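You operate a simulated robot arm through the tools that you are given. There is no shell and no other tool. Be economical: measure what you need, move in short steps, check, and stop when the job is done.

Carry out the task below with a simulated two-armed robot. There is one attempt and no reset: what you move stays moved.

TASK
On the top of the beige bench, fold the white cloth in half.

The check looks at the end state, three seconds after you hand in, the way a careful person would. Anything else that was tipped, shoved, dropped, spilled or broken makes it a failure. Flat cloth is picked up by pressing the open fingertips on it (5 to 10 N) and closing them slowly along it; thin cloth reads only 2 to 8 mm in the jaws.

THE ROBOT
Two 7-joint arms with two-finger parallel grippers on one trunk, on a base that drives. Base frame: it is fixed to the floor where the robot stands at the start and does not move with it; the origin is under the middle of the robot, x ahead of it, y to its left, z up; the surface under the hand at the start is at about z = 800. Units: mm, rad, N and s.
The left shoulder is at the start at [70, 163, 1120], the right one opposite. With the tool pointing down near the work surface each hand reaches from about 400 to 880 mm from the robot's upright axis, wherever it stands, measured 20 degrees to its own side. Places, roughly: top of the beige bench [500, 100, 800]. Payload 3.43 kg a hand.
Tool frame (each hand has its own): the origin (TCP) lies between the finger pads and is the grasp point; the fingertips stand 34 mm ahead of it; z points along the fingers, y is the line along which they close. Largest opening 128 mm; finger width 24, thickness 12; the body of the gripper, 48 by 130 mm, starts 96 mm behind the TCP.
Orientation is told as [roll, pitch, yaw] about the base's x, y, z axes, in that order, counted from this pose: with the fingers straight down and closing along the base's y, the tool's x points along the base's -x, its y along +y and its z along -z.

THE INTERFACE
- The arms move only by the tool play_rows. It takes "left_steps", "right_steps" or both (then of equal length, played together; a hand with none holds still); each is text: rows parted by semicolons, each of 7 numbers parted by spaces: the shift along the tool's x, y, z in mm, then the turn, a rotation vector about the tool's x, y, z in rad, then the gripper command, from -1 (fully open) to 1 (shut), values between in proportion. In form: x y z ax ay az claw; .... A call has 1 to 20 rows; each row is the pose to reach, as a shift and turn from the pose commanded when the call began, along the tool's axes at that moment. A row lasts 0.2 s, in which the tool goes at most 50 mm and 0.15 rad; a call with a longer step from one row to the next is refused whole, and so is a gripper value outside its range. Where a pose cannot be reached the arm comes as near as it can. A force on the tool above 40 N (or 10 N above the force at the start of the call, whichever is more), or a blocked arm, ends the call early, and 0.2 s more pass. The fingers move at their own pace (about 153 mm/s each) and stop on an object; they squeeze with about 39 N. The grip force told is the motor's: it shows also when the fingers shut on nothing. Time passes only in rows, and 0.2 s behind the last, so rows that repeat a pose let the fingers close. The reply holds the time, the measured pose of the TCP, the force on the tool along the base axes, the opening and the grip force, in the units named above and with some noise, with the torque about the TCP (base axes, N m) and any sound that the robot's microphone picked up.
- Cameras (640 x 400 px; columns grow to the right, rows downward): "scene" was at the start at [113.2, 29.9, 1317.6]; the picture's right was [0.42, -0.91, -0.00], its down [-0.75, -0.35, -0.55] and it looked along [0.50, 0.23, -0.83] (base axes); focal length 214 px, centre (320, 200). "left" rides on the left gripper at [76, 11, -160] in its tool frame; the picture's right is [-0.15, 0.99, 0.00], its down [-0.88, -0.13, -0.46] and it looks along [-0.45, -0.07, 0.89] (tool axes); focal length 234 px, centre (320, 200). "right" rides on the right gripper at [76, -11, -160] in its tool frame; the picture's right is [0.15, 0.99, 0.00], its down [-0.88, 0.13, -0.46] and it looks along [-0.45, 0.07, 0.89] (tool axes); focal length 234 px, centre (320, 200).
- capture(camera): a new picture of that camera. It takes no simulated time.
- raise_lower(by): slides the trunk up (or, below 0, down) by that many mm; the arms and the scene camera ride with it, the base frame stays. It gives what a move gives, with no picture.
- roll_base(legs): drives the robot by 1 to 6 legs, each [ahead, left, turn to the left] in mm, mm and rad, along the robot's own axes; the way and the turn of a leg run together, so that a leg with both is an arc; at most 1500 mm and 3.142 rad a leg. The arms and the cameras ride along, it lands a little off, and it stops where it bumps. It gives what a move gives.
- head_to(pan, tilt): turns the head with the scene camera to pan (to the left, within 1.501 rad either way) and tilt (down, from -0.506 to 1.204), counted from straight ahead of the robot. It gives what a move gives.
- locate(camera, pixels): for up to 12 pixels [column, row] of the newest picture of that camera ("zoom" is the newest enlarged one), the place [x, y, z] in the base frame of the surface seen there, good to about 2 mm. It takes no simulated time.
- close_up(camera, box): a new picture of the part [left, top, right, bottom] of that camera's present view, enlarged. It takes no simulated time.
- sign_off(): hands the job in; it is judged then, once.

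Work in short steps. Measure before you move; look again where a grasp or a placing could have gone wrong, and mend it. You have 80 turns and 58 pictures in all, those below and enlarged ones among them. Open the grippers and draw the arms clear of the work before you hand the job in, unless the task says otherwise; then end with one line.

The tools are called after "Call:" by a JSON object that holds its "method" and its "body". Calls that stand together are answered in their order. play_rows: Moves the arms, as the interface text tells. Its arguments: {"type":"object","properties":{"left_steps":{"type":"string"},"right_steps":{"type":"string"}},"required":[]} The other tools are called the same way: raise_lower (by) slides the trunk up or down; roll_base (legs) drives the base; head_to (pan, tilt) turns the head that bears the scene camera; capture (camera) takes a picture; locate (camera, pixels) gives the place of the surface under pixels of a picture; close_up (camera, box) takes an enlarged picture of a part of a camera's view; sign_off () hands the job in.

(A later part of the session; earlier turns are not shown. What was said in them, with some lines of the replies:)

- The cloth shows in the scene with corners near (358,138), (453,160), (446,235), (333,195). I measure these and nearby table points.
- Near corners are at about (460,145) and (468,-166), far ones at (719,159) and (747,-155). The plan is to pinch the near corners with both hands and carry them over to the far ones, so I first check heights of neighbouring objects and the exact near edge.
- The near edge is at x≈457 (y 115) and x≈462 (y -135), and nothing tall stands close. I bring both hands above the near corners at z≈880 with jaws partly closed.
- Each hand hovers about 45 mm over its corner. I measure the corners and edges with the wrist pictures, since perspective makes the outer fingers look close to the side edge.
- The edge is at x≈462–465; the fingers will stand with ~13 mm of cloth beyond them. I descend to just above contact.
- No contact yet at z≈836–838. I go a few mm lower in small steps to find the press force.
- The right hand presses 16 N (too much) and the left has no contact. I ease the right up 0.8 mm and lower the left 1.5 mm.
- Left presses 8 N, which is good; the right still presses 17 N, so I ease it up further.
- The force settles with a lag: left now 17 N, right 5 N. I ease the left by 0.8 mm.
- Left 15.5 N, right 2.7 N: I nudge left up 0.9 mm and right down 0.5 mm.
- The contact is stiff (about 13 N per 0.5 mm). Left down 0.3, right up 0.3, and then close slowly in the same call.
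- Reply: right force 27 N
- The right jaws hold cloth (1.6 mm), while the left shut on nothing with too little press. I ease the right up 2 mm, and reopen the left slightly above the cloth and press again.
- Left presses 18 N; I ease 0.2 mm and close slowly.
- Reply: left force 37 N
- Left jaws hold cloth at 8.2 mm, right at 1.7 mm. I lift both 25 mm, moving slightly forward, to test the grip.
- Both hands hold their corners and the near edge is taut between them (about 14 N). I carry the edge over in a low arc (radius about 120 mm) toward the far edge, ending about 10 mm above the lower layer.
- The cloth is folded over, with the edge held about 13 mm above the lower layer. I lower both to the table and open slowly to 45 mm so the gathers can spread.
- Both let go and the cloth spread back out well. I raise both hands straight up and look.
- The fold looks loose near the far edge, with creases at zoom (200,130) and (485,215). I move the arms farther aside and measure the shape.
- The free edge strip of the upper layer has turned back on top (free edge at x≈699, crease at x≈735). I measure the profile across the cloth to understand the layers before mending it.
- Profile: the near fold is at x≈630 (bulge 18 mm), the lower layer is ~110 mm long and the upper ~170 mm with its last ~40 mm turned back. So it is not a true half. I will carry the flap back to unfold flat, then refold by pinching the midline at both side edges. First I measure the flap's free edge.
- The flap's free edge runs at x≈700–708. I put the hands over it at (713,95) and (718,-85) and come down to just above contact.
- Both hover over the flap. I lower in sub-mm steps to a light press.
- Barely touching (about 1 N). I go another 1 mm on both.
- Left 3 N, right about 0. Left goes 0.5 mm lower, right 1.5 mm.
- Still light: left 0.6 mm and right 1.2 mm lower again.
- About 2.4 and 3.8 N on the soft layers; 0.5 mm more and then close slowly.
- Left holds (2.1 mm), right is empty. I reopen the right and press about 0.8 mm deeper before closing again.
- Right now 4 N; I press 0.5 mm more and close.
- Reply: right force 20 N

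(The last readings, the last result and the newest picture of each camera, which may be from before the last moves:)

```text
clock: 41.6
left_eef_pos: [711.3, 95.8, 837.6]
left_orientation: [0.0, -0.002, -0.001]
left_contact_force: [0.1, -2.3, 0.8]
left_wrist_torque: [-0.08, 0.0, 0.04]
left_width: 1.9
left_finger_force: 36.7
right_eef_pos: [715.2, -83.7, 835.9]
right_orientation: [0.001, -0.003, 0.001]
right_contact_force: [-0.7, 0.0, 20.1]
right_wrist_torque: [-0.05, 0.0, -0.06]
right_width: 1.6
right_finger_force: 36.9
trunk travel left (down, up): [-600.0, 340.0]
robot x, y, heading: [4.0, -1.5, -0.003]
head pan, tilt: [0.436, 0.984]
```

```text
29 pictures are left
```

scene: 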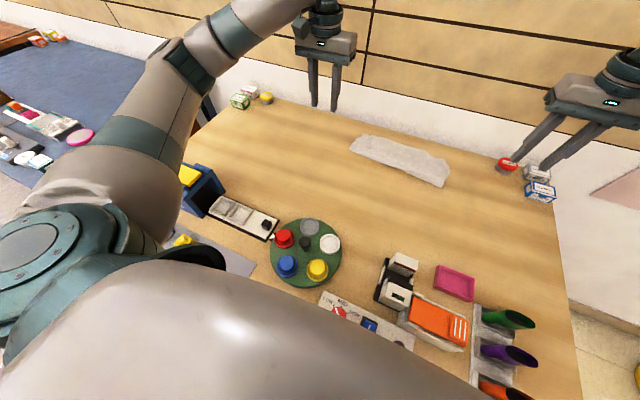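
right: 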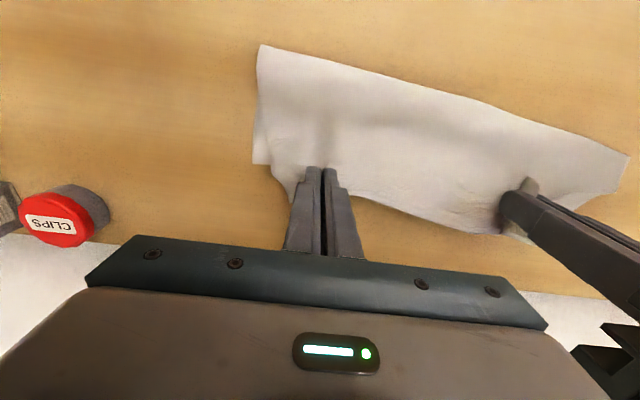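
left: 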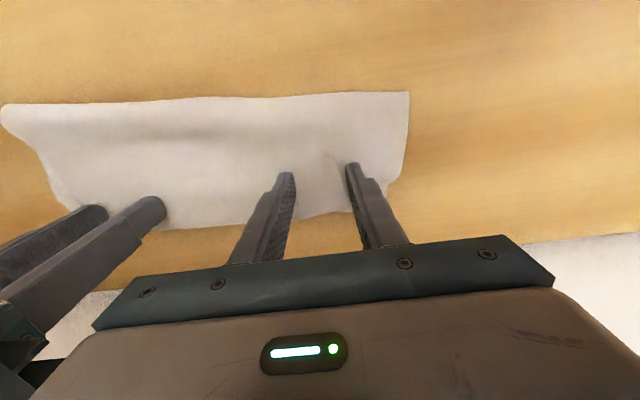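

Both hold (1.9 and 1.6 mm). I lift 30 mm to see which layers come up.

Call:
{"method": "play_rows", "body": {"left_steps": "0 0 -5 0 0 0 1; 0 0 -12 0 0 0 1; 0 0 -20 0 0 0 1; 3 0 -28 0 0 0 1; 6 0 -35 0 0 0 1; 6 0 -35 0 0 0 1", "right_steps": "0 0 -5 0 0 0 1; 0 0 -12 0 0 0 1; 0 0 -20 0 0 0 1; 3 0 -28 0 0 0 1; 6 0 -35 0 0 0 1; 6 0 -35 0 0 0 1"}}

Call:
{"method": "capture", "body": {"camera": "right"}}

Call:
{"method": "capture", "body": {"camera": "left"}}

Call:
{"method": "close_up", "body": {"camera": "scene", "box": [330, 90, 490, 190]}}

```text
clock: 43.0
left_eef_pos: [707.1, 96.0, 869.6]
left_orientation: [0.0, 0.003, 0.0]
left_contact_force: [-0.2, -0.1, 0.6]
left_wrist_torque: [0.0, -0.01, 0.04]
left_width: 2.1
left_finger_force: 37.0
right_eef_pos: [711.6, -84.2, 868.4]
right_orientation: [0.0, 0.0, 0.0]
right_contact_force: [0.3, 0.2, -0.1]
right_wrist_torque: [0.03, 0.01, -0.02]
right_width: 1.3
right_finger_force: 36.4
trunk travel left (down, up): [-600.0, 340.0]
robot x, y, heading: [-2.0, -0.3, 0.001]
head pan, tilt: [0.436, 0.984]
```

```text
28 pictures are left
```

right: 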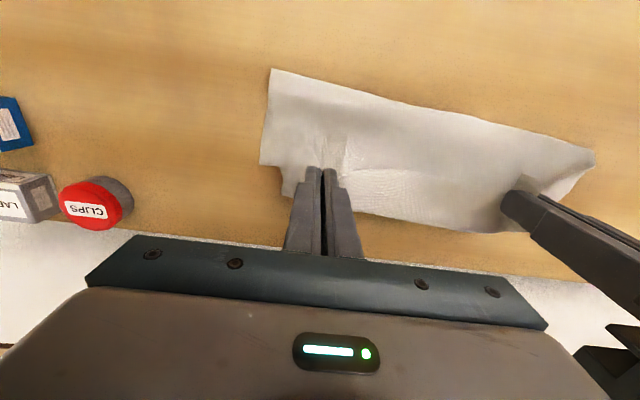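

```text
27 pictures are left
```

left: 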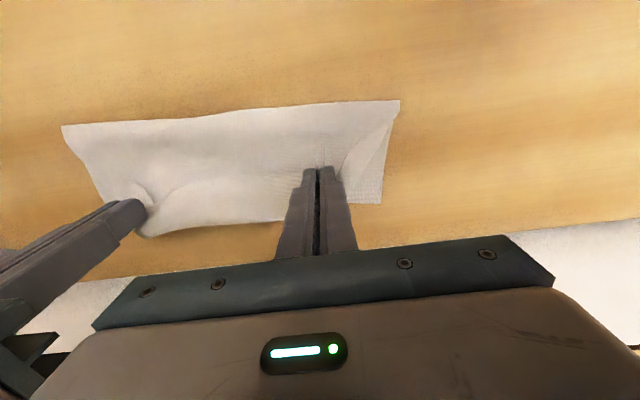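

```text
4.00 times, centred on (410, 140) of scene
```

zoom: 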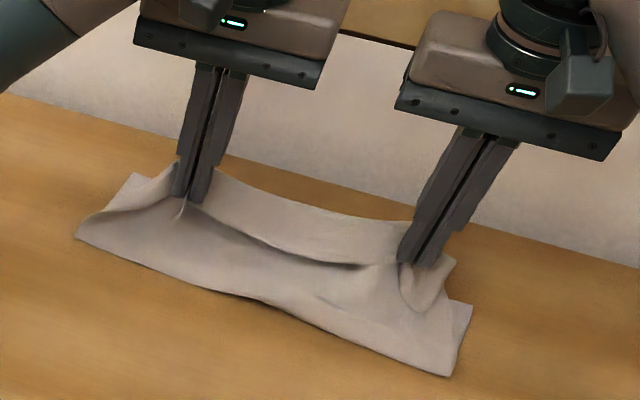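

Only the flap and upper layer rise, as wanted; the lower layer stays. I arc the edge back toward the robot to x≈467, spreading the hands by about 10 mm each at the end.

Call:
{"method": "play_rows", "body": {"left_steps": "8 0 -15 0 0 0 1; 18 0 -32 0 0 0 1; 32 0 -48 0 0 0 1; 48 0 -60 0 0 0 1; 65 0 -70 0 0 0 1; 84 0 -78 0 0 0 1; 103 1 -82 0 0 0 1; 122 2 -82 0 0 0 1; 141 3 -78 0 0 0 1; 159 4 -70 0 0 0 1; 177 5 -58 0 0 0 1; 193 6 -44 0 0 0 1; 207 7 -28 0 0 0 1; 219 8 -12 0 0 0 1; 228 9 3 0 0 0 1; 234 10 15 0 0 0 1; 240 10 24 0 0 0 1; 242 10 27 0 0 0 1; 242 10 27 0 0 0 1", "right_steps": "8 0 -15 0 0 0 1; 18 0 -32 0 0 0 1; 32 0 -48 0 0 0 1; 48 0 -60 0 0 0 1; 65 0 -70 0 0 0 1; 84 0 -78 0 0 0 1; 103 -1 -82 0 0 0 1; 122 -2 -82 0 0 0 1; 141 -3 -78 0 0 0 1; 159 -4 -70 0 0 0 1; 177 -5 -58 0 0 0 1; 193 -6 -44 0 0 0 1; 207 -7 -28 0 0 0 1; 219 -8 -12 0 0 0 1; 228 -9 3 0 0 0 1; 234 -10 15 0 0 0 1; 240 -10 24 0 0 0 1; 242 -10 27 0 0 0 1; 242 -10 27 0 0 0 1"}}

Call:
{"method": "capture", "body": {"camera": "scene"}}

```text
clock: 47.0
left_eef_pos: [464.7, 106.3, 844.7]
left_orientation: [-0.001, -0.001, -0.001]
left_contact_force: [1.6, -14.5, 1.4]
left_wrist_torque: [-0.52, -0.07, -0.08]
left_width: 2.3
left_finger_force: 37.4
right_eef_pos: [469.8, -93.8, 842.8]
right_orientation: [0.002, 0.0, 0.0]
right_contact_force: [-0.6, 14.6, 0.4]
right_wrist_torque: [0.43, 0.04, 0.25]
right_width: 1.4
right_finger_force: 36.4
trunk travel left (down, up): [-600.0, 340.0]
robot x, y, heading: [-4.0, -0.7, 0.003]
head pan, tilt: [0.436, 0.984]
```

```text
25 pictures are left
```

scene: 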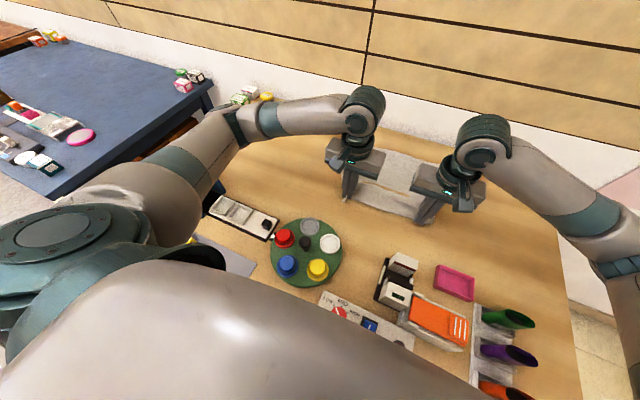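

Unfolded with the edge taut between the hands. I lower about 6 mm, release slowly, and raise the hands clear.

Call:
{"method": "play_rows", "body": {"left_steps": "0 0 4 0 0 0 1; 0 0 6 0 0 0 1; 0 0 6 0 0 0 0.9; 0 0 6 0 0 0 0.8; 0 0 6 0 0 0 0.7; 0 0 6 0 0 0 0.6; 0 0 6 0 0 0 0.5; 0 0 6 0 0 0 0.4; 0 0 6 0 0 0 0.3; 0 0 0 0 0 0 0.3; 0 0 -15 0 0 0 0.3; 0 5 -50 0 0 0 0.3; 0 40 -85 0 0 0 0.3; 0 80 -115 0 0 0 0.3; 0 120 -140 0 0 0 0.3; 0 160 -150 0 0 0 0.3; 0 160 -150 0 0 0 0.3", "right_steps": "0 0 4 0 0 0 1; 0 0 6 0 0 0 1; 0 0 6 0 0 0 0.9; 0 0 6 0 0 0 0.8; 0 0 6 0 0 0 0.7; 0 0 6 0 0 0 0.6; 0 0 6 0 0 0 0.5; 0 0 6 0 0 0 0.4; 0 0 6 0 0 0 0.3; 0 0 0 0 0 0 0.3; 0 0 -15 0 0 0 0.3; 0 -5 -50 0 0 0 0.3; 0 -40 -85 0 0 0 0.3; 0 -80 -115 0 0 0 0.3; 0 -120 -140 0 0 0 0.3; 0 -160 -150 0 0 0 0.3; 0 -160 -150 0 0 0 0.3"}}

Call:
{"method": "close_up", "body": {"camera": "scene", "box": [310, 120, 480, 240]}}

```text
clock: 50.6
left_eef_pos: [466.8, 267.5, 996.4]
left_orientation: [0.001, 0.002, 0.002]
left_contact_force: [-0.7, -0.2, 0.2]
left_wrist_torque: [0.03, -0.02, -0.01]
left_width: 44.7
left_finger_force: 0.1
right_eef_pos: [466.7, -253.3, 991.6]
right_orientation: [0.001, 0.003, -0.001]
right_contact_force: [-0.6, -0.3, 0.6]
right_wrist_torque: [0.0, 0.02, 0.01]
right_width: 44.7
right_finger_force: 0.0
trunk travel left (down, up): [-600.0, 340.0]
robot x, y, heading: [-2.5, 1.4, 0.002]
head pan, tilt: [0.436, 0.984]
```

```text
3.33 times, centred on (395, 180) of scene
```

zoom: 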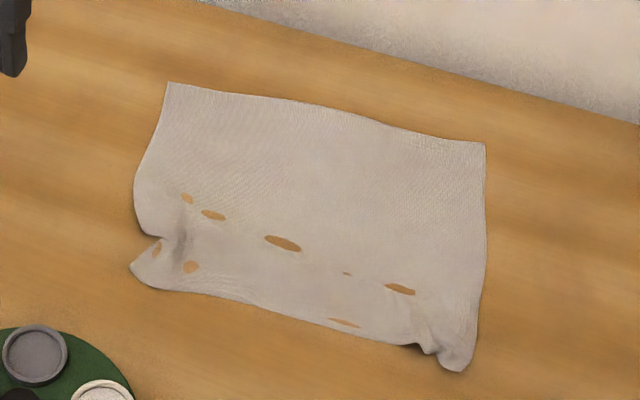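

The cloth is flat again, apart from small gathers near the two near corners (orange patches are just the bench clipping through). I measure its outline and place the hands for a midline pinch.

Call:
{"method": "locate", "body": {"camera": "zoom", "pixels": [[168, 84], [484, 144], [485, 210], [480, 290], [462, 370], [436, 350], [134, 190], [140, 225], [160, 238], [131, 268], [300, 305], [340, 113]]}}

```text
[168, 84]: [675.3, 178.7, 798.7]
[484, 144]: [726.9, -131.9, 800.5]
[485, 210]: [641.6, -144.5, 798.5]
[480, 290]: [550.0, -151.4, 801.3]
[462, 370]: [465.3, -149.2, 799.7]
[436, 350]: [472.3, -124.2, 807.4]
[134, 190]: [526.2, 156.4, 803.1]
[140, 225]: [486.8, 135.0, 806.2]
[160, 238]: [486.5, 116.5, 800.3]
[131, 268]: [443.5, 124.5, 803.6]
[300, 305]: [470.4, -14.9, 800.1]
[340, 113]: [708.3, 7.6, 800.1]
```

Corners now: far (675,179), (727,-132); near (443,124), (465,-149). The material midline runs about from (540,158) to (590,-149). I turn the hands so that the jaws close across this line (left yaw -1.41, right +1.73) and go above the two edge points, opening 32 mm.

Call:
{"method": "play_rows", "body": {"left_steps": "0 0 0 0 0 0.118 0.5; 0 0 0 0 0 0.235 0.5; 0 0 0 0 0 0.353 0.5; 0 0 0 0 0 0.47 0.5; -12 -20 12 0 0 0.588 0.5; -25 -41 25 0 0 0.705 0.5; -37 -62 40 0 0 0.823 0.5; -50 -83 55 0 0 0.94 0.5; -62 -104 70 0 0 1.058 0.5; -75 -124 85 0 0 1.175 0.5; -75 -124 100 0 0 1.293 0.5; -75 -124 116 0 0 1.41 0.5; -75 -124 116 0 0 1.41 0.5; -75 -124 116 0 0 1.41 0.5", "right_steps": "0 0 0 0 0 -0.144 0.5; 0 0 0 0 0 -0.289 0.5; 0 0 0 0 0 -0.433 0.5; 0 0 0 0 0 -0.578 0.5; -20 20 12 0 0 -0.722 0.5; -40 40 25 0 0 -0.867 0.5; -60 60 40 0 0 -1.011 0.5; -80 80 55 0 0 -1.155 0.5; -100 100 70 0 0 -1.3 0.5; -121 119 85 0 0 -1.444 0.5; -121 119 100 0 0 -1.589 0.5; -121 119 112 0 0 -1.733 0.5; -121 119 112 0 0 -1.733 0.5; -121 119 112 0 0 -1.733 0.5"}}

Call:
{"method": "capture", "body": {"camera": "left"}}

Call:
{"method": "capture", "body": {"camera": "right"}}

```text
clock: 53.6
left_eef_pos: [538.7, 142.6, 876.4]
left_orientation: [0.001, 0.0, -1.41]
left_contact_force: [0.7, 0.1, 0.0]
left_wrist_torque: [0.03, 0.03, 0.0]
left_width: 32.1
left_finger_force: 0.1
right_eef_pos: [591.3, -136.9, 878.6]
right_orientation: [-0.001, 0.0, 1.735]
right_contact_force: [0.5, -0.6, -0.3]
right_wrist_torque: [0.0, -0.02, 0.04]
right_width: 32.1
right_finger_force: 0.1
trunk travel left (down, up): [-600.0, 340.0]
robot x, y, heading: [0.7, 2.9, -0.001]
head pan, tilt: [0.436, 0.984]
```

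```text
23 pictures are left
```

left: 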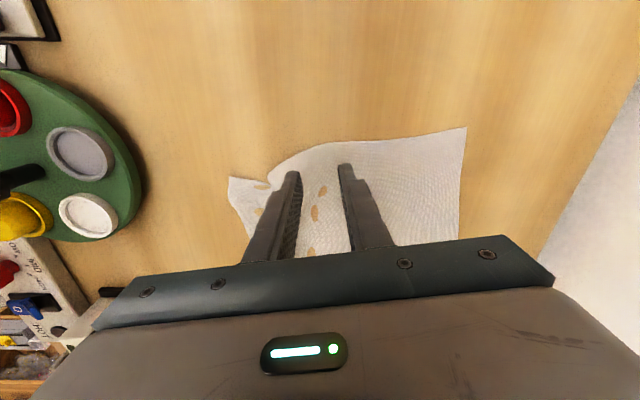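

```text
22 pictures are left
```

right: 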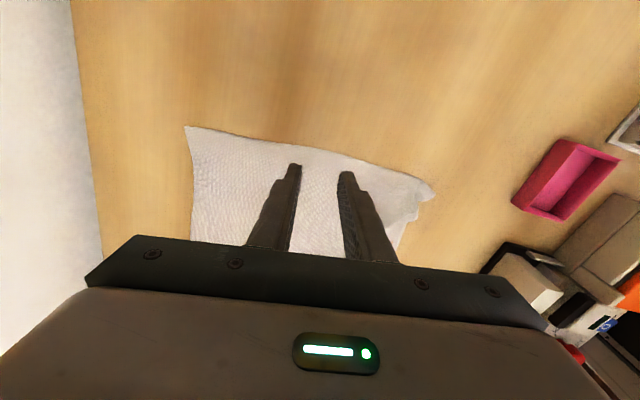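

Both hands straddle the midline near the side edges. I check the edge and corner places from the wrist views.

Call:
{"method": "locate", "body": {"camera": "left", "pixels": [[465, 129], [400, 136], [320, 146], [285, 158], [268, 176], [232, 178]]}}

Call:
{"method": "locate", "body": {"camera": "right", "pixels": [[187, 128], [240, 136], [320, 150], [370, 166], [430, 188], [410, 215]]}}

```text
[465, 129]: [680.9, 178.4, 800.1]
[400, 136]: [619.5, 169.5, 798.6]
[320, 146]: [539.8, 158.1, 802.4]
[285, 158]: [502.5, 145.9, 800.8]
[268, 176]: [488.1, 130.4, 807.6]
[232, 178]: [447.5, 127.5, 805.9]
```

```text
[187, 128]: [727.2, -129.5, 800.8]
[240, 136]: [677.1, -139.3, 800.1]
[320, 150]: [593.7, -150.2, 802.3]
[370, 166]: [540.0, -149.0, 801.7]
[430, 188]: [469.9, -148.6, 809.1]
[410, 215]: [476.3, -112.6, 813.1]
```

Alignment is right (left +3 mm along the closing axis, right 2 mm inward). I come down to near contact.

Call:
{"method": "play_rows", "body": {"left_steps": "0 3 15 0 0 0 0.5; 0 3 29 0 0 0 0.5; 0 3 36 0 0 0 0.5; 0 3 39 0 0 0 0.5; 0 3 40 0 0 0 0.5; 0 3 40 0 0 0 0.5; 0 3 40 0 0 0 0.5", "right_steps": "-2 0 15 0 0 0 0.5; -2 0 29 0 0 0 0.5; -2 0 37 0 0 0 0.5; -2 0 41 0 0 0 0.5; -2 0 42 0 0 0 0.5; -2 0 42 0 0 0 0.5; -2 0 42 0 0 0 0.5"}}

```text
clock: 55.2
left_eef_pos: [541.4, 142.5, 836.6]
left_orientation: [-0.001, -0.001, -1.408]
left_contact_force: [0.3, 0.0, -0.1]
left_wrist_torque: [-0.04, 0.03, 0.01]
left_width: 32.1
left_finger_force: 0.0
right_eef_pos: [590.3, -134.5, 838.2]
right_orientation: [0.001, -0.001, 1.732]
right_contact_force: [0.5, 0.0, 0.3]
right_wrist_torque: [0.01, -0.02, 0.04]
right_width: 32.3
right_finger_force: 0.1
trunk travel left (down, up): [-600.0, 340.0]
robot x, y, heading: [3.9, 3.4, 0.001]
head pan, tilt: [0.436, 0.984]
```

No contact yet; 2 mm lower in small steps.

Call:
{"method": "play_rows", "body": {"left_steps": "0 0 1 0 0 0 0.5; 0 0 1.6 0 0 0 0.5; 0 0 1.6 0 0 0 0.5; 0 0 1.6 0 0 0 0.5", "right_steps": "0 0 1 0 0 0 0.5; 0 0 2 0 0 0 0.5; 0 0 2 0 0 0 0.5; 0 0 2 0 0 0 0.5"}}

```text
clock: 56.2
left_eef_pos: [541.9, 142.6, 835.4]
left_orientation: [0.0, 0.001, -1.409]
left_contact_force: [0.3, -0.5, 1.7]
left_wrist_torque: [0.01, -0.03, -0.02]
left_width: 31.9
left_finger_force: 0.1
right_eef_pos: [590.6, -134.2, 836.7]
right_orientation: [0.0, -0.001, 1.733]
right_contact_force: [-0.3, 0.2, -0.1]
right_wrist_torque: [0.01, -0.02, -0.01]
right_width: 31.8
right_finger_force: 0.0
trunk travel left (down, up): [-600.0, 340.0]
robot x, y, heading: [0.3, -1.2, 0.002]
head pan, tilt: [0.436, 0.984]
```

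Left starts to touch (1.7 N). Left 0.5 mm, right 1.2 mm more.

Call:
{"method": "play_rows", "body": {"left_steps": "0 0 0.5 0 0 0 0.5; 0 0 0.5 0 0 0 0.5; 0 0 0.5 0 0 0 0.5; 0 0 0.5 0 0 0 0.5", "right_steps": "0 0 0.6 0 0 0 0.5; 0 0 1.2 0 0 0 0.5; 0 0 1.2 0 0 0 0.5; 0 0 1.2 0 0 0 0.5"}}

```text
clock: 57.2
left_eef_pos: [540.7, 144.0, 835.0]
left_orientation: [0.0, -0.001, -1.409]
left_contact_force: [-0.3, -0.2, 1.9]
left_wrist_torque: [0.01, -0.01, -0.01]
left_width: 31.8
left_finger_force: 0.1
right_eef_pos: [590.1, -133.3, 834.2]
right_orientation: [-0.001, -0.001, 1.733]
right_contact_force: [0.5, -2.0, 7.9]
right_wrist_torque: [-0.05, 0.03, 0.01]
right_width: 31.9
right_finger_force: 0.0
trunk travel left (down, up): [-600.0, 340.0]
robot x, y, heading: [-1.5, 0.9, 0.001]
head pan, tilt: [0.436, 0.984]
```

Right 8 N, left 2 N. Earlier grips took hold at somewhat higher press, so left 0.8 mm and right 0.2 mm more, then close slowly.

Call:
{"method": "play_rows", "body": {"left_steps": "0 0 0.8 0 0 0 0.5; 0 0 0.8 0 0 0 0.5; 0 0 0.8 0 0 0 0.54; 0 0 0.8 0 0 0 0.58; 0 0 0.8 0 0 0 0.62; 0 0 0.8 0 0 0 0.66; 0 0 0.8 0 0 0 0.7; 0 0 0.8 0 0 0 0.74; 0 0 0.8 0 0 0 0.78; 0 0 0.8 0 0 0 0.82; 0 0 0.8 0 0 0 0.86; 0 0 0.8 0 0 0 0.9; 0 0 0.8 0 0 0 0.94; 0 0 0.8 0 0 0 1; 0 0 0.8 0 0 0 1; 0 0 0.8 0 0 0 1", "right_steps": "0 0 0.2 0 0 0 0.5; 0 0 0.2 0 0 0 0.5; 0 0 0.2 0 0 0 0.54; 0 0 0.2 0 0 0 0.58; 0 0 0.2 0 0 0 0.62; 0 0 0.2 0 0 0 0.66; 0 0 0.2 0 0 0 0.7; 0 0 0.2 0 0 0 0.74; 0 0 0.2 0 0 0 0.78; 0 0 0.2 0 0 0 0.82; 0 0 0.2 0 0 0 0.86; 0 0 0.2 0 0 0 0.9; 0 0 0.2 0 0 0 0.94; 0 0 0.2 0 0 0 1; 0 0 0.2 0 0 0 1; 0 0 0.2 0 0 0 1"}}

```text
clock: 60.6
left_eef_pos: [541.3, 141.5, 835.6]
left_orientation: [0.002, 0.002, -1.408]
left_contact_force: [-1.0, -1.4, 21.0]
left_wrist_torque: [0.07, 0.08, -0.02]
left_width: 0.0
left_finger_force: 33.2
right_eef_pos: [589.2, -133.7, 834.9]
right_orientation: [-0.002, -0.001, 1.732]
right_contact_force: [0.5, 0.0, 0.3]
right_wrist_torque: [0.02, -0.04, 0.0]
right_width: 0.0
right_finger_force: 32.7
trunk travel left (down, up): [-600.0, 340.0]
robot x, y, heading: [-1.3, -0.9, 0.002]
head pan, tilt: [0.436, 0.984]
```

Both shut on nothing. I reopen to 45 mm slightly above and press harder.

Call:
{"method": "play_rows", "body": {"left_steps": "0 0 -5 0 0 0 1; 0 0 -5 0 0 0 0.3; 0 0 -5 0 0 0 0.3; 0 0 -1 0 0 0 0.3; 0 0 0 0 0 0 0.3; 0 0 0 0 0 0 0.3; 0 0 0 0 0 0 0.3", "right_steps": "0 0 -5 0 0 0 1; 0 0 -5 0 0 0 0.3; 0 0 -5 0 0 0 0.3; 0 0 -1 0 0 0 0.3; 0 0 0.6 0 0 0 0.3; 0 0 0.6 0 0 0 0.3; 0 0 0.6 0 0 0 0.3"}}

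```text
clock: 62.2
left_eef_pos: [540.2, 141.9, 836.2]
left_orientation: [0.0, 0.0, -1.407]
left_contact_force: [-0.4, -0.1, 2.6]
left_wrist_torque: [0.02, 0.01, 0.03]
left_width: 44.8
left_finger_force: 0.0
right_eef_pos: [590.2, -135.0, 834.9]
right_orientation: [0.0, 0.001, 1.734]
right_contact_force: [1.6, -0.9, 8.7]
right_wrist_torque: [-0.03, 0.1, -0.02]
right_width: 44.6
right_finger_force: 0.1
trunk travel left (down, up): [-600.0, 340.0]
robot x, y, heading: [1.6, -0.3, -0.001]
head pan, tilt: [0.436, 0.984]
```

Left 2.6 N, right 8.7 N. I press 0.8 and 0.4 mm further.

Call:
{"method": "play_rows", "body": {"left_steps": "0 0 0.7 0 0 0 0.3; 0 0 0.7 0 0 0 0.3; 0 0 0.7 0 0 0 0.3; 0 0 0.7 0 0 0 0.3", "right_steps": "0 0 0.3 0 0 0 0.3; 0 0 0.3 0 0 0 0.3; 0 0 0.3 0 0 0 0.3; 0 0 0.3 0 0 0 0.3"}}

```text
clock: 63.2
left_eef_pos: [541.0, 142.4, 834.9]
left_orientation: [0.002, 0.001, -1.409]
left_contact_force: [-1.5, -2.3, 9.2]
left_wrist_torque: [-0.04, 0.12, -0.01]
left_width: 45.3
left_finger_force: 0.6
right_eef_pos: [589.5, -135.5, 834.6]
right_orientation: [-0.002, 0.001, 1.732]
right_contact_force: [2.0, -0.2, 9.7]
right_wrist_torque: [0.02, 0.04, 0.01]
right_width: 44.0
right_finger_force: 0.1
trunk travel left (down, up): [-600.0, 340.0]
robot x, y, heading: [-0.3, 1.3, 0.001]
head pan, tilt: [0.436, 0.984]
```

About 9.5 N each. I close slowly, adding 0.5 mm of press through the closing since the force tends to fall off.

Call:
{"method": "play_rows", "body": {"left_steps": "0 0 0.2 0 0 0 0.35; 0 0 0.3 0 0 0 0.4; 0 0 0.3 0 0 0 0.45; 0 0 0.4 0 0 0 0.5; 0 0 0.4 0 0 0 0.55; 0 0 0.5 0 0 0 0.6; 0 0 0.5 0 0 0 0.65; 0 0 0.5 0 0 0 0.7; 0 0 0.5 0 0 0 0.75; 0 0 0.5 0 0 0 0.8; 0 0 0.5 0 0 0 0.85; 0 0 0.5 0 0 0 0.9; 0 0 0.5 0 0 0 0.95; 0 0 0.5 0 0 0 1; 0 0 0.5 0 0 0 1; 0 0 0.5 0 0 0 1", "right_steps": "0 0 0.2 0 0 0 0.35; 0 0 0.3 0 0 0 0.4; 0 0 0.3 0 0 0 0.45; 0 0 0.4 0 0 0 0.5; 0 0 0.4 0 0 0 0.55; 0 0 0.5 0 0 0 0.6; 0 0 0.5 0 0 0 0.65; 0 0 0.5 0 0 0 0.7; 0 0 0.5 0 0 0 0.75; 0 0 0.5 0 0 0 0.8; 0 0 0.5 0 0 0 0.85; 0 0 0.5 0 0 0 0.9; 0 0 0.5 0 0 0 0.95; 0 0 0.5 0 0 0 1; 0 0 0.5 0 0 0 1; 0 0 0.5 0 0 0 1"}}

Call:
{"method": "capture", "body": {"camera": "left"}}

Call:
{"method": "capture", "body": {"camera": "right"}}

```text
clock: 66.6
left_eef_pos: [539.6, 143.6, 835.0]
left_orientation: [0.005, -0.001, -1.408]
left_contact_force: [-0.1, -0.4, 5.0]
left_wrist_torque: [-0.02, 0.03, -0.02]
left_width: 1.9
left_finger_force: 36.6
right_eef_pos: [588.0, -133.1, 835.2]
right_orientation: [-0.004, 0.003, 1.734]
right_contact_force: [-2.1, 0.1, 31.8]
right_wrist_torque: [0.09, 0.14, -0.03]
right_width: 2.3
right_finger_force: 37.4
trunk travel left (down, up): [-600.0, 340.0]
robot x, y, heading: [1.0, -2.3, 0.0]
head pan, tilt: [0.436, 0.984]
```

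```text
21 pictures are left
```

left: 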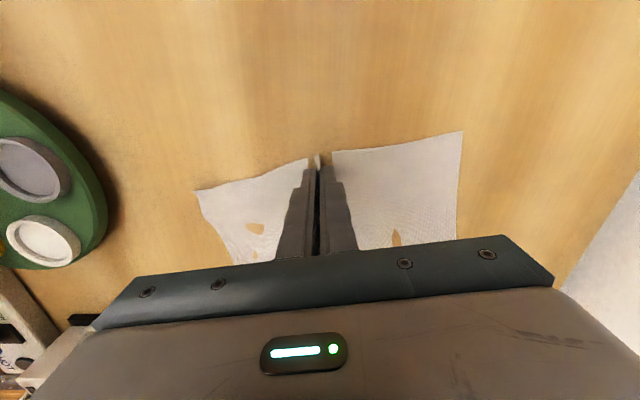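

```text
20 pictures are left
```

right: 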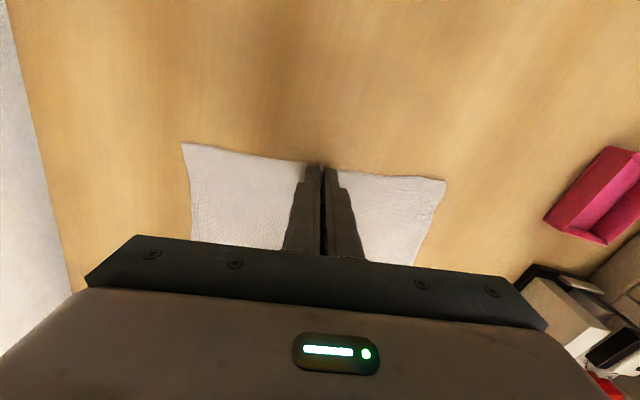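

Both hold (1.9 and 2.3 mm) with the pinch at mid-edge, and the near corners smoothed out. I lift 140 mm while moving 60 mm forward across the fold line, so that both halves hang down.

Call:
{"method": "play_rows", "body": {"left_steps": "0 0 -5 0 0 0 1; 1 0 -12 0 0 0 1; 2 3 -22 0 0 0 1; 2 6 -32 0 0 0 1; 2 10 -43 0 0 0 1; 2 15 -54 0 0 0 1; 2 20 -65 0 0 0 1; 2 26 -76 0 0 0 1; 2 32 -87 0 0 0 1; 2 38 -98 0 0 0 1; 2 44 -109 0 0 0 1; 2 50 -120 0 0 0 1; 2 55 -131 0 0 0 1; 2 60 -140 0 0 0 1; 2 60 -140 0 0 0 1; 2 60 -140 0 0 0 1", "right_steps": "0 0 -5 0 0 0 1; 1 0 -12 0 0 0 1; 2 -3 -22 0 0 0 1; 2 -6 -32 0 0 0 1; 2 -10 -43 0 0 0 1; 2 -15 -54 0 0 0 1; 2 -20 -65 0 0 0 1; 2 -26 -76 0 0 0 1; 2 -32 -87 0 0 0 1; 2 -38 -98 0 0 0 1; 2 -44 -109 0 0 0 1; 2 -50 -120 0 0 0 1; 2 -55 -131 0 0 0 1; 2 -60 -140 0 0 0 1; 2 -60 -140 0 0 0 1; 2 -60 -140 0 0 0 1"}}

Call:
{"method": "close_up", "body": {"camera": "scene", "box": [300, 60, 500, 210]}}

Call:
{"method": "capture", "body": {"camera": "left"}}

```text
clock: 70.0
left_eef_pos: [602.0, 154.8, 972.4]
left_orientation: [-0.001, -0.001, -1.408]
left_contact_force: [0.8, -0.5, -0.3]
left_wrist_torque: [-0.01, 0.0, -0.02]
left_width: 2.1
left_finger_force: 36.8
right_eef_pos: [648.7, -126.0, 972.7]
right_orientation: [0.0, 0.0, 1.734]
right_contact_force: [0.6, 0.1, 0.1]
right_wrist_torque: [0.0, 0.0, 0.01]
right_width: 1.9
right_finger_force: 36.2
trunk travel left (down, up): [-600.0, 340.0]
robot x, y, heading: [1.4, -1.7, 0.001]
head pan, tilt: [0.436, 0.984]
```

```text
2.67 times, centred on (400, 135) of scene
```

zoom: 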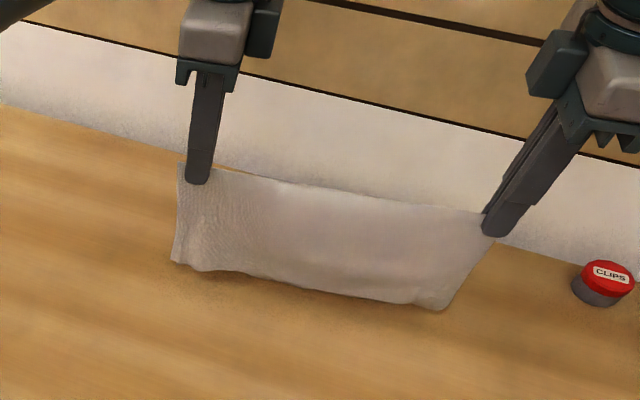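

```text
18 pictures are left
```

left: 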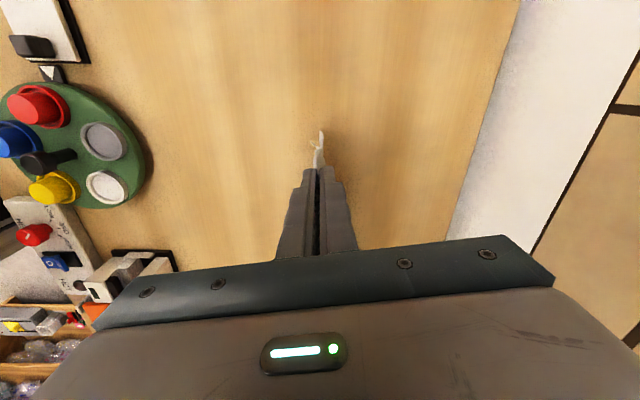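

Both halves hang evenly as a doubled cloth. I move 50 mm forward for room, and then lay it down in the next call by drawing back while lowering, with the hands tilting so the fold faces the robot.

Call:
{"method": "play_rows", "body": {"left_steps": "0 8 0 0 0 0 1; 0 20 0 0 0 0 1; 0 32 0 0 0 0 1; 0 44 0 0 0 0 1; 0 50 0 0 0 0 1; 0 50 0 0 0 0 1; 0 50 0 0 0 0 1; 0 50 0 0 0 0 1", "right_steps": "0 -8 0 0 0 0 1; 0 -20 0 0 0 0 1; 0 -32 0 0 0 0 1; 0 -44 0 0 0 0 1; 0 -50 0 0 0 0 1; 0 -50 0 0 0 0 1; 0 -50 0 0 0 0 1; 0 -50 0 0 0 0 1"}}

Call:
{"method": "close_up", "body": {"camera": "scene", "box": [310, 50, 510, 190]}}

```text
clock: 71.8
left_eef_pos: [652.9, 162.2, 973.4]
left_orientation: [0.001, 0.0, -1.409]
left_contact_force: [-1.3, 0.1, -0.3]
left_wrist_torque: [-0.04, -0.02, 0.0]
left_width: 2.2
left_finger_force: 37.1
right_eef_pos: [700.2, -117.6, 972.9]
right_orientation: [0.0, 0.0, 1.732]
right_contact_force: [0.6, 0.2, 0.5]
right_wrist_torque: [0.02, 0.03, -0.01]
right_width: 2.1
right_finger_force: 36.7
trunk travel left (down, up): [-600.0, 340.0]
robot x, y, heading: [2.6, 0.1, -0.001]
head pan, tilt: [0.436, 0.984]
```

```text
2.86 times, centred on (410, 120) of scene
```

zoom: 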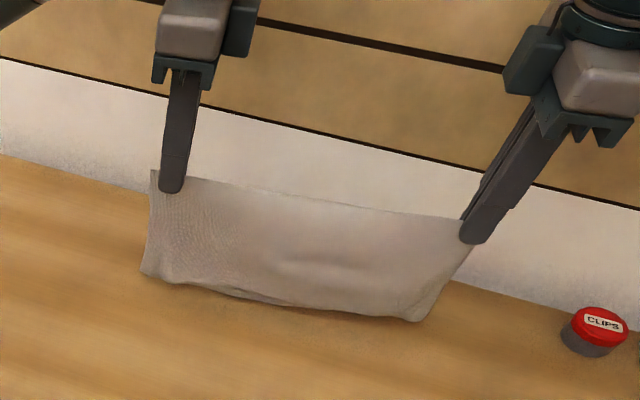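

Hanging neatly with a slight sag; the far-half edge peeks just behind. I lay it down now with the computed arc, adding 3 mm outward tension a side.

Call:
{"method": "play_rows", "body": {"left_steps": "0 -7 10 -0.05 0 0 1; 1 -13 18 -0.1 0 0 1; 2 -23 20 -0.15 0 0 1; 3 -34 24 -0.2 0 0 1; 3 -44 27 -0.25 0 0 1; 3 -56 32 -0.3 0 0 1; 3 -68 38 -0.35 0 0 1; 3 -79 46 -0.4 0 0 1; 3 -91 53 -0.45 0 0 1; 3 -102 62 -0.5 0 0 1; 3 -113 72 -0.55 0 0 1; 3 -123 82 -0.6 0 0 1; 3 -133 92 -0.65 0 0 1; 3 -141 102 -0.7 0 0 1; 3 -148 111 -0.7 0 0 1; 3 -154 119 -0.7 0 0 1; 3 -160 126 -0.7 0 0 1; 3 -164 131 -0.7 0 0 1; 3 -164 131 -0.7 0 0 1", "right_steps": "0 7 10 0.05 0 0 1; 1 13 18 0.1 0 0 1; 2 23 20 0.15 0 0 1; 3 34 24 0.2 0 0 1; 3 44 27 0.25 0 0 1; 3 56 32 0.3 0 0 1; 3 68 38 0.35 0 0 1; 3 79 46 0.4 0 0 1; 3 91 53 0.45 0 0 1; 3 102 62 0.5 0 0 1; 3 113 72 0.55 0 0 1; 3 123 82 0.6 0 0 1; 3 133 92 0.65 0 0 1; 3 141 102 0.7 0 0 1; 3 148 111 0.7 0 0 1; 3 154 119 0.7 0 0 1; 3 160 126 0.7 0 0 1; 3 164 131 0.7 0 0 1; 3 164 131 0.7 0 0 1"}}

Call:
{"method": "capture", "body": {"camera": "scene"}}

Call:
{"method": "capture", "body": {"camera": "left"}}

```text
clock: 75.8
left_eef_pos: [491.0, 139.5, 843.1]
left_orientation: [0.699, -0.001, -1.409]
left_contact_force: [0.3, -2.4, 0.4]
left_wrist_torque: [-0.08, 0.03, -0.05]
left_width: 2.1
left_finger_force: 36.8
right_eef_pos: [537.3, -147.2, 840.7]
right_orientation: [-0.7, 0.001, 1.734]
right_contact_force: [0.0, 2.9, 0.7]
right_wrist_torque: [0.05, 0.05, -0.01]
right_width: 1.9
right_finger_force: 37.1
trunk travel left (down, up): [-600.0, 340.0]
robot x, y, heading: [2.4, -0.4, 0.006]
head pan, tilt: [0.436, 0.984]
```

```text
16 pictures are left
```

scene: 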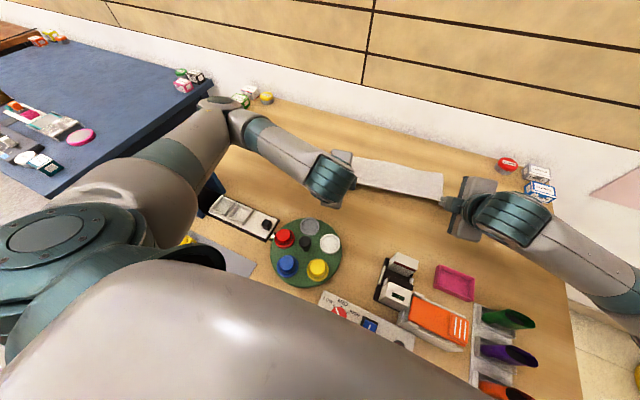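

```text
15 pictures are left
```

left: 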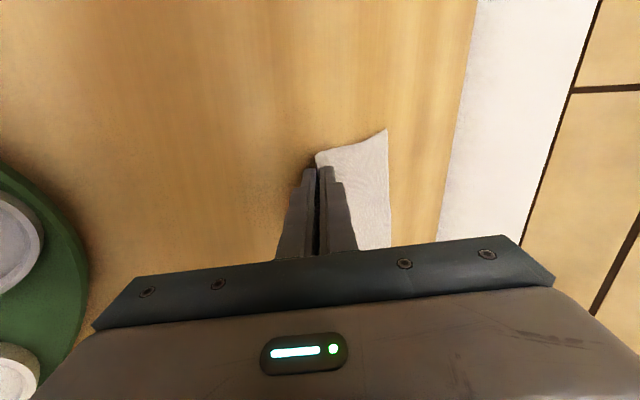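

The doubled cloth lies flat with the fold at the fingertips. I drag back 8 mm to straighten, lower, open slightly, and withdraw backwards along the fingers.

Call:
{"method": "play_rows", "body": {"left_steps": "0 -3 -1 0 0 0 1; 0 -6 -2 0 0 0 1; 0 -8 -2.8 0 0 0 1; 0 -8 -2.8 0 0 0 1; 0 -6 -5 0 0 0 0.9; 0 -5 -7 0 0 0 0.8; 0 -4 -8 0 0 0 0.7; 0 -4 -8 0 0 0 0.7; 0 -4 -15 0 0 0 0.7; 0 -4 -25 0 0 0 0.7; 0 -4 -40 0 0 0 0.7; 0 -4 -60 0 0 0 0.7; 0 15 -90 0 0 0 0.7; 0 40 -120 0 0 0 0.7; 0 40 -120 0 0 0 0.7", "right_steps": "0 3 -1 0 0 0 1; 0 6 -2 0 0 0 1; 0 8 -2.8 0 0 0 1; 0 8 -2.8 0 0 0 1; 0 6 -5 0 0 0 0.9; 0 5 -7 0 0 0 0.8; 0 4 -8 0 0 0 0.7; 0 4 -8 0 0 0 0.7; 0 4 -15 0 0 0 0.7; 0 4 -25 0 0 0 0.7; 0 4 -40 0 0 0 0.7; 0 4 -60 0 0 0 0.7; 0 -15 -90 0 0 0 0.7; 0 -40 -120 0 0 0 0.7; 0 -40 -120 0 0 0 0.7"}}

Call:
{"method": "capture", "body": {"camera": "scene"}}

Call:
{"method": "close_up", "body": {"camera": "scene", "box": [320, 130, 480, 230]}}

```text
clock: 79.0
left_eef_pos: [488.3, 106.9, 966.7]
left_orientation: [0.698, 0.001, -1.408]
left_contact_force: [-0.1, -0.4, 0.0]
left_wrist_torque: [0.02, 0.03, -0.01]
left_width: 19.4
left_finger_force: 0.1
left hand out of reach, approached as far as the arm can: row 2, 3, 4, 5, 6, 7, 8, 9, 10, 11, 12, 13, 14, 15
right_eef_pos: [525.0, -147.1, 962.1]
right_orientation: [-0.698, -0.001, 1.733]
right_contact_force: [-0.4, 0.1, -0.1]
right_wrist_torque: [-0.01, 0.01, 0.03]
right_width: 19.1
right_finger_force: 0.0
right hand out of reach, approached as far as the arm can: row 11, 12, 13, 14, 15
trunk travel left (down, up): [-600.0, 340.0]
robot x, y, heading: [-0.5, 0.4, 0.0]
head pan, tilt: [0.436, 0.984]
```

```text
14 pictures are left
```

scene: 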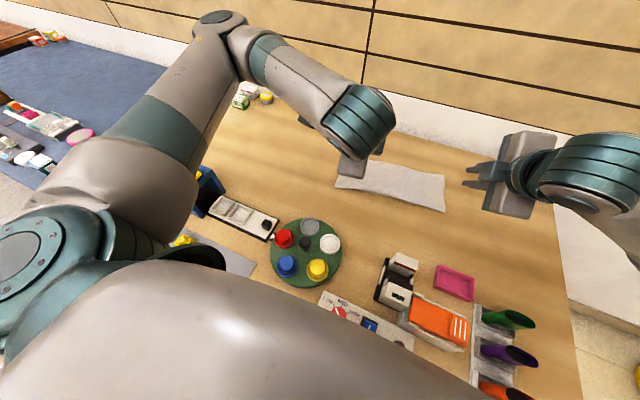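

```text
4.00 times, centred on (400, 180) of scene
```

zoom: 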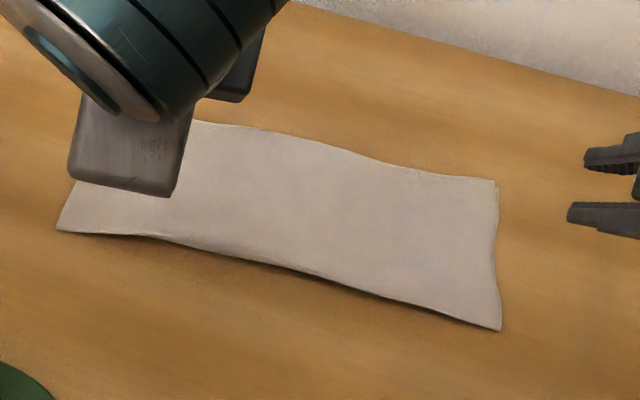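

The result looks clean: one fold, edges lying even. I move both hands out and up to clear the view for a final check.

Call:
{"method": "play_rows", "body": {"left_steps": "0 20 -8 0 0 0 0.7; 10 40 -8 0 0 0 0.7; 30 55 -8 0 0 0 0.7; 55 70 -8 0 0 0 0.7; 80 85 -8 0 0 0 0.5; 105 85 -8 0 0 0 0; 130 85 -8 0 0 0 -0.5; 150 85 -8 0 0 0 -1; 150 85 -8 0 0 0 -1", "right_steps": "0 -20 -8 0 0 0 0.7; 10 -40 -8 0 0 0 0.7; 20 -55 -8 0 0 0 0.7; 35 -70 -8 0 0 0 0.7; 50 -85 -8 0 0 0 0.5; 65 -85 -8 0 0 0 0; 80 -85 -8 0 0 0 -0.5; 80 -85 -8 0 0 0 -1; 80 -85 -8 0 0 0 -1"}}

Call:
{"method": "capture", "body": {"camera": "scene"}}

Call:
{"method": "close_up", "body": {"camera": "scene", "box": [320, 130, 480, 230]}}

Call:
{"method": "locate", "body": {"camera": "zoom", "pixels": [[58, 229], [280, 265], [500, 328], [494, 181], [420, 170], [300, 138], [200, 122], [110, 110], [280, 200]]}}

```text
clock: 81.0
left_eef_pos: [520.8, 261.8, 1025.0]
left_orientation: [0.699, 0.001, -1.41]
left_contact_force: [-0.3, 0.0, -0.4]
left_wrist_torque: [0.03, -0.02, 0.02]
left_width: 127.9
left_finger_force: 0.0
right_eef_pos: [599.2, -217.8, 1022.9]
right_orientation: [-0.699, -0.001, 1.733]
right_contact_force: [-0.2, 0.8, 0.5]
right_wrist_torque: [0.03, 0.02, 0.02]
right_width: 128.1
right_finger_force: 0.0
trunk travel left (down, up): [-600.0, 340.0]
robot x, y, heading: [-0.3, -1.5, -0.005]
head pan, tilt: [0.436, 0.984]
```

```text
12 pictures are left
```

scene: 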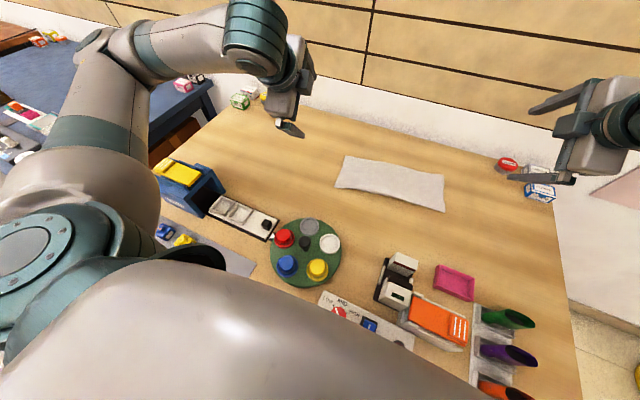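

```text
4.00 times, centred on (400, 180) of scene
```

zoom: 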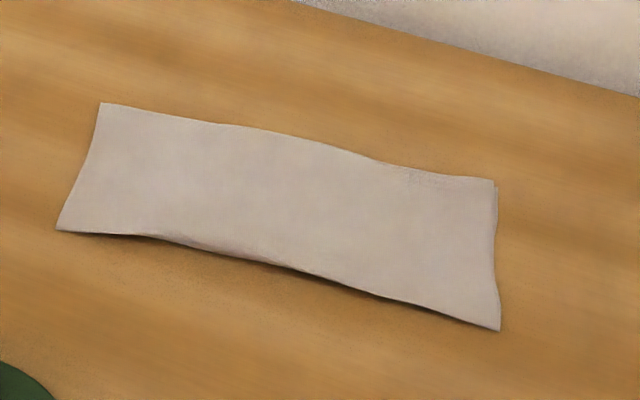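

```text
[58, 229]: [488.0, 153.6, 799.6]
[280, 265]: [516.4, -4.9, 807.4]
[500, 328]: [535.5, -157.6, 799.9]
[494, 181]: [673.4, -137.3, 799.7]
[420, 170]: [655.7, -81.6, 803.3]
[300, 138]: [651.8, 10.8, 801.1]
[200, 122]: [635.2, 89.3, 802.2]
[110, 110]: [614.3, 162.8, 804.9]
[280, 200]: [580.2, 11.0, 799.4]
```

The cloth now measures about 315 × 137 mm, half of its original depth. It lies flat with its edges together, nothing else has moved, and the hands are open and clear, so I hand in.

Call:
{"method": "sign_off", "body": {}}

```text
The job is handed in.
```

The white cloth is folded in half on the top of the beige bench, about 315 × 137 mm with its edges together, and as far as the last picture shows nothing else was moved.
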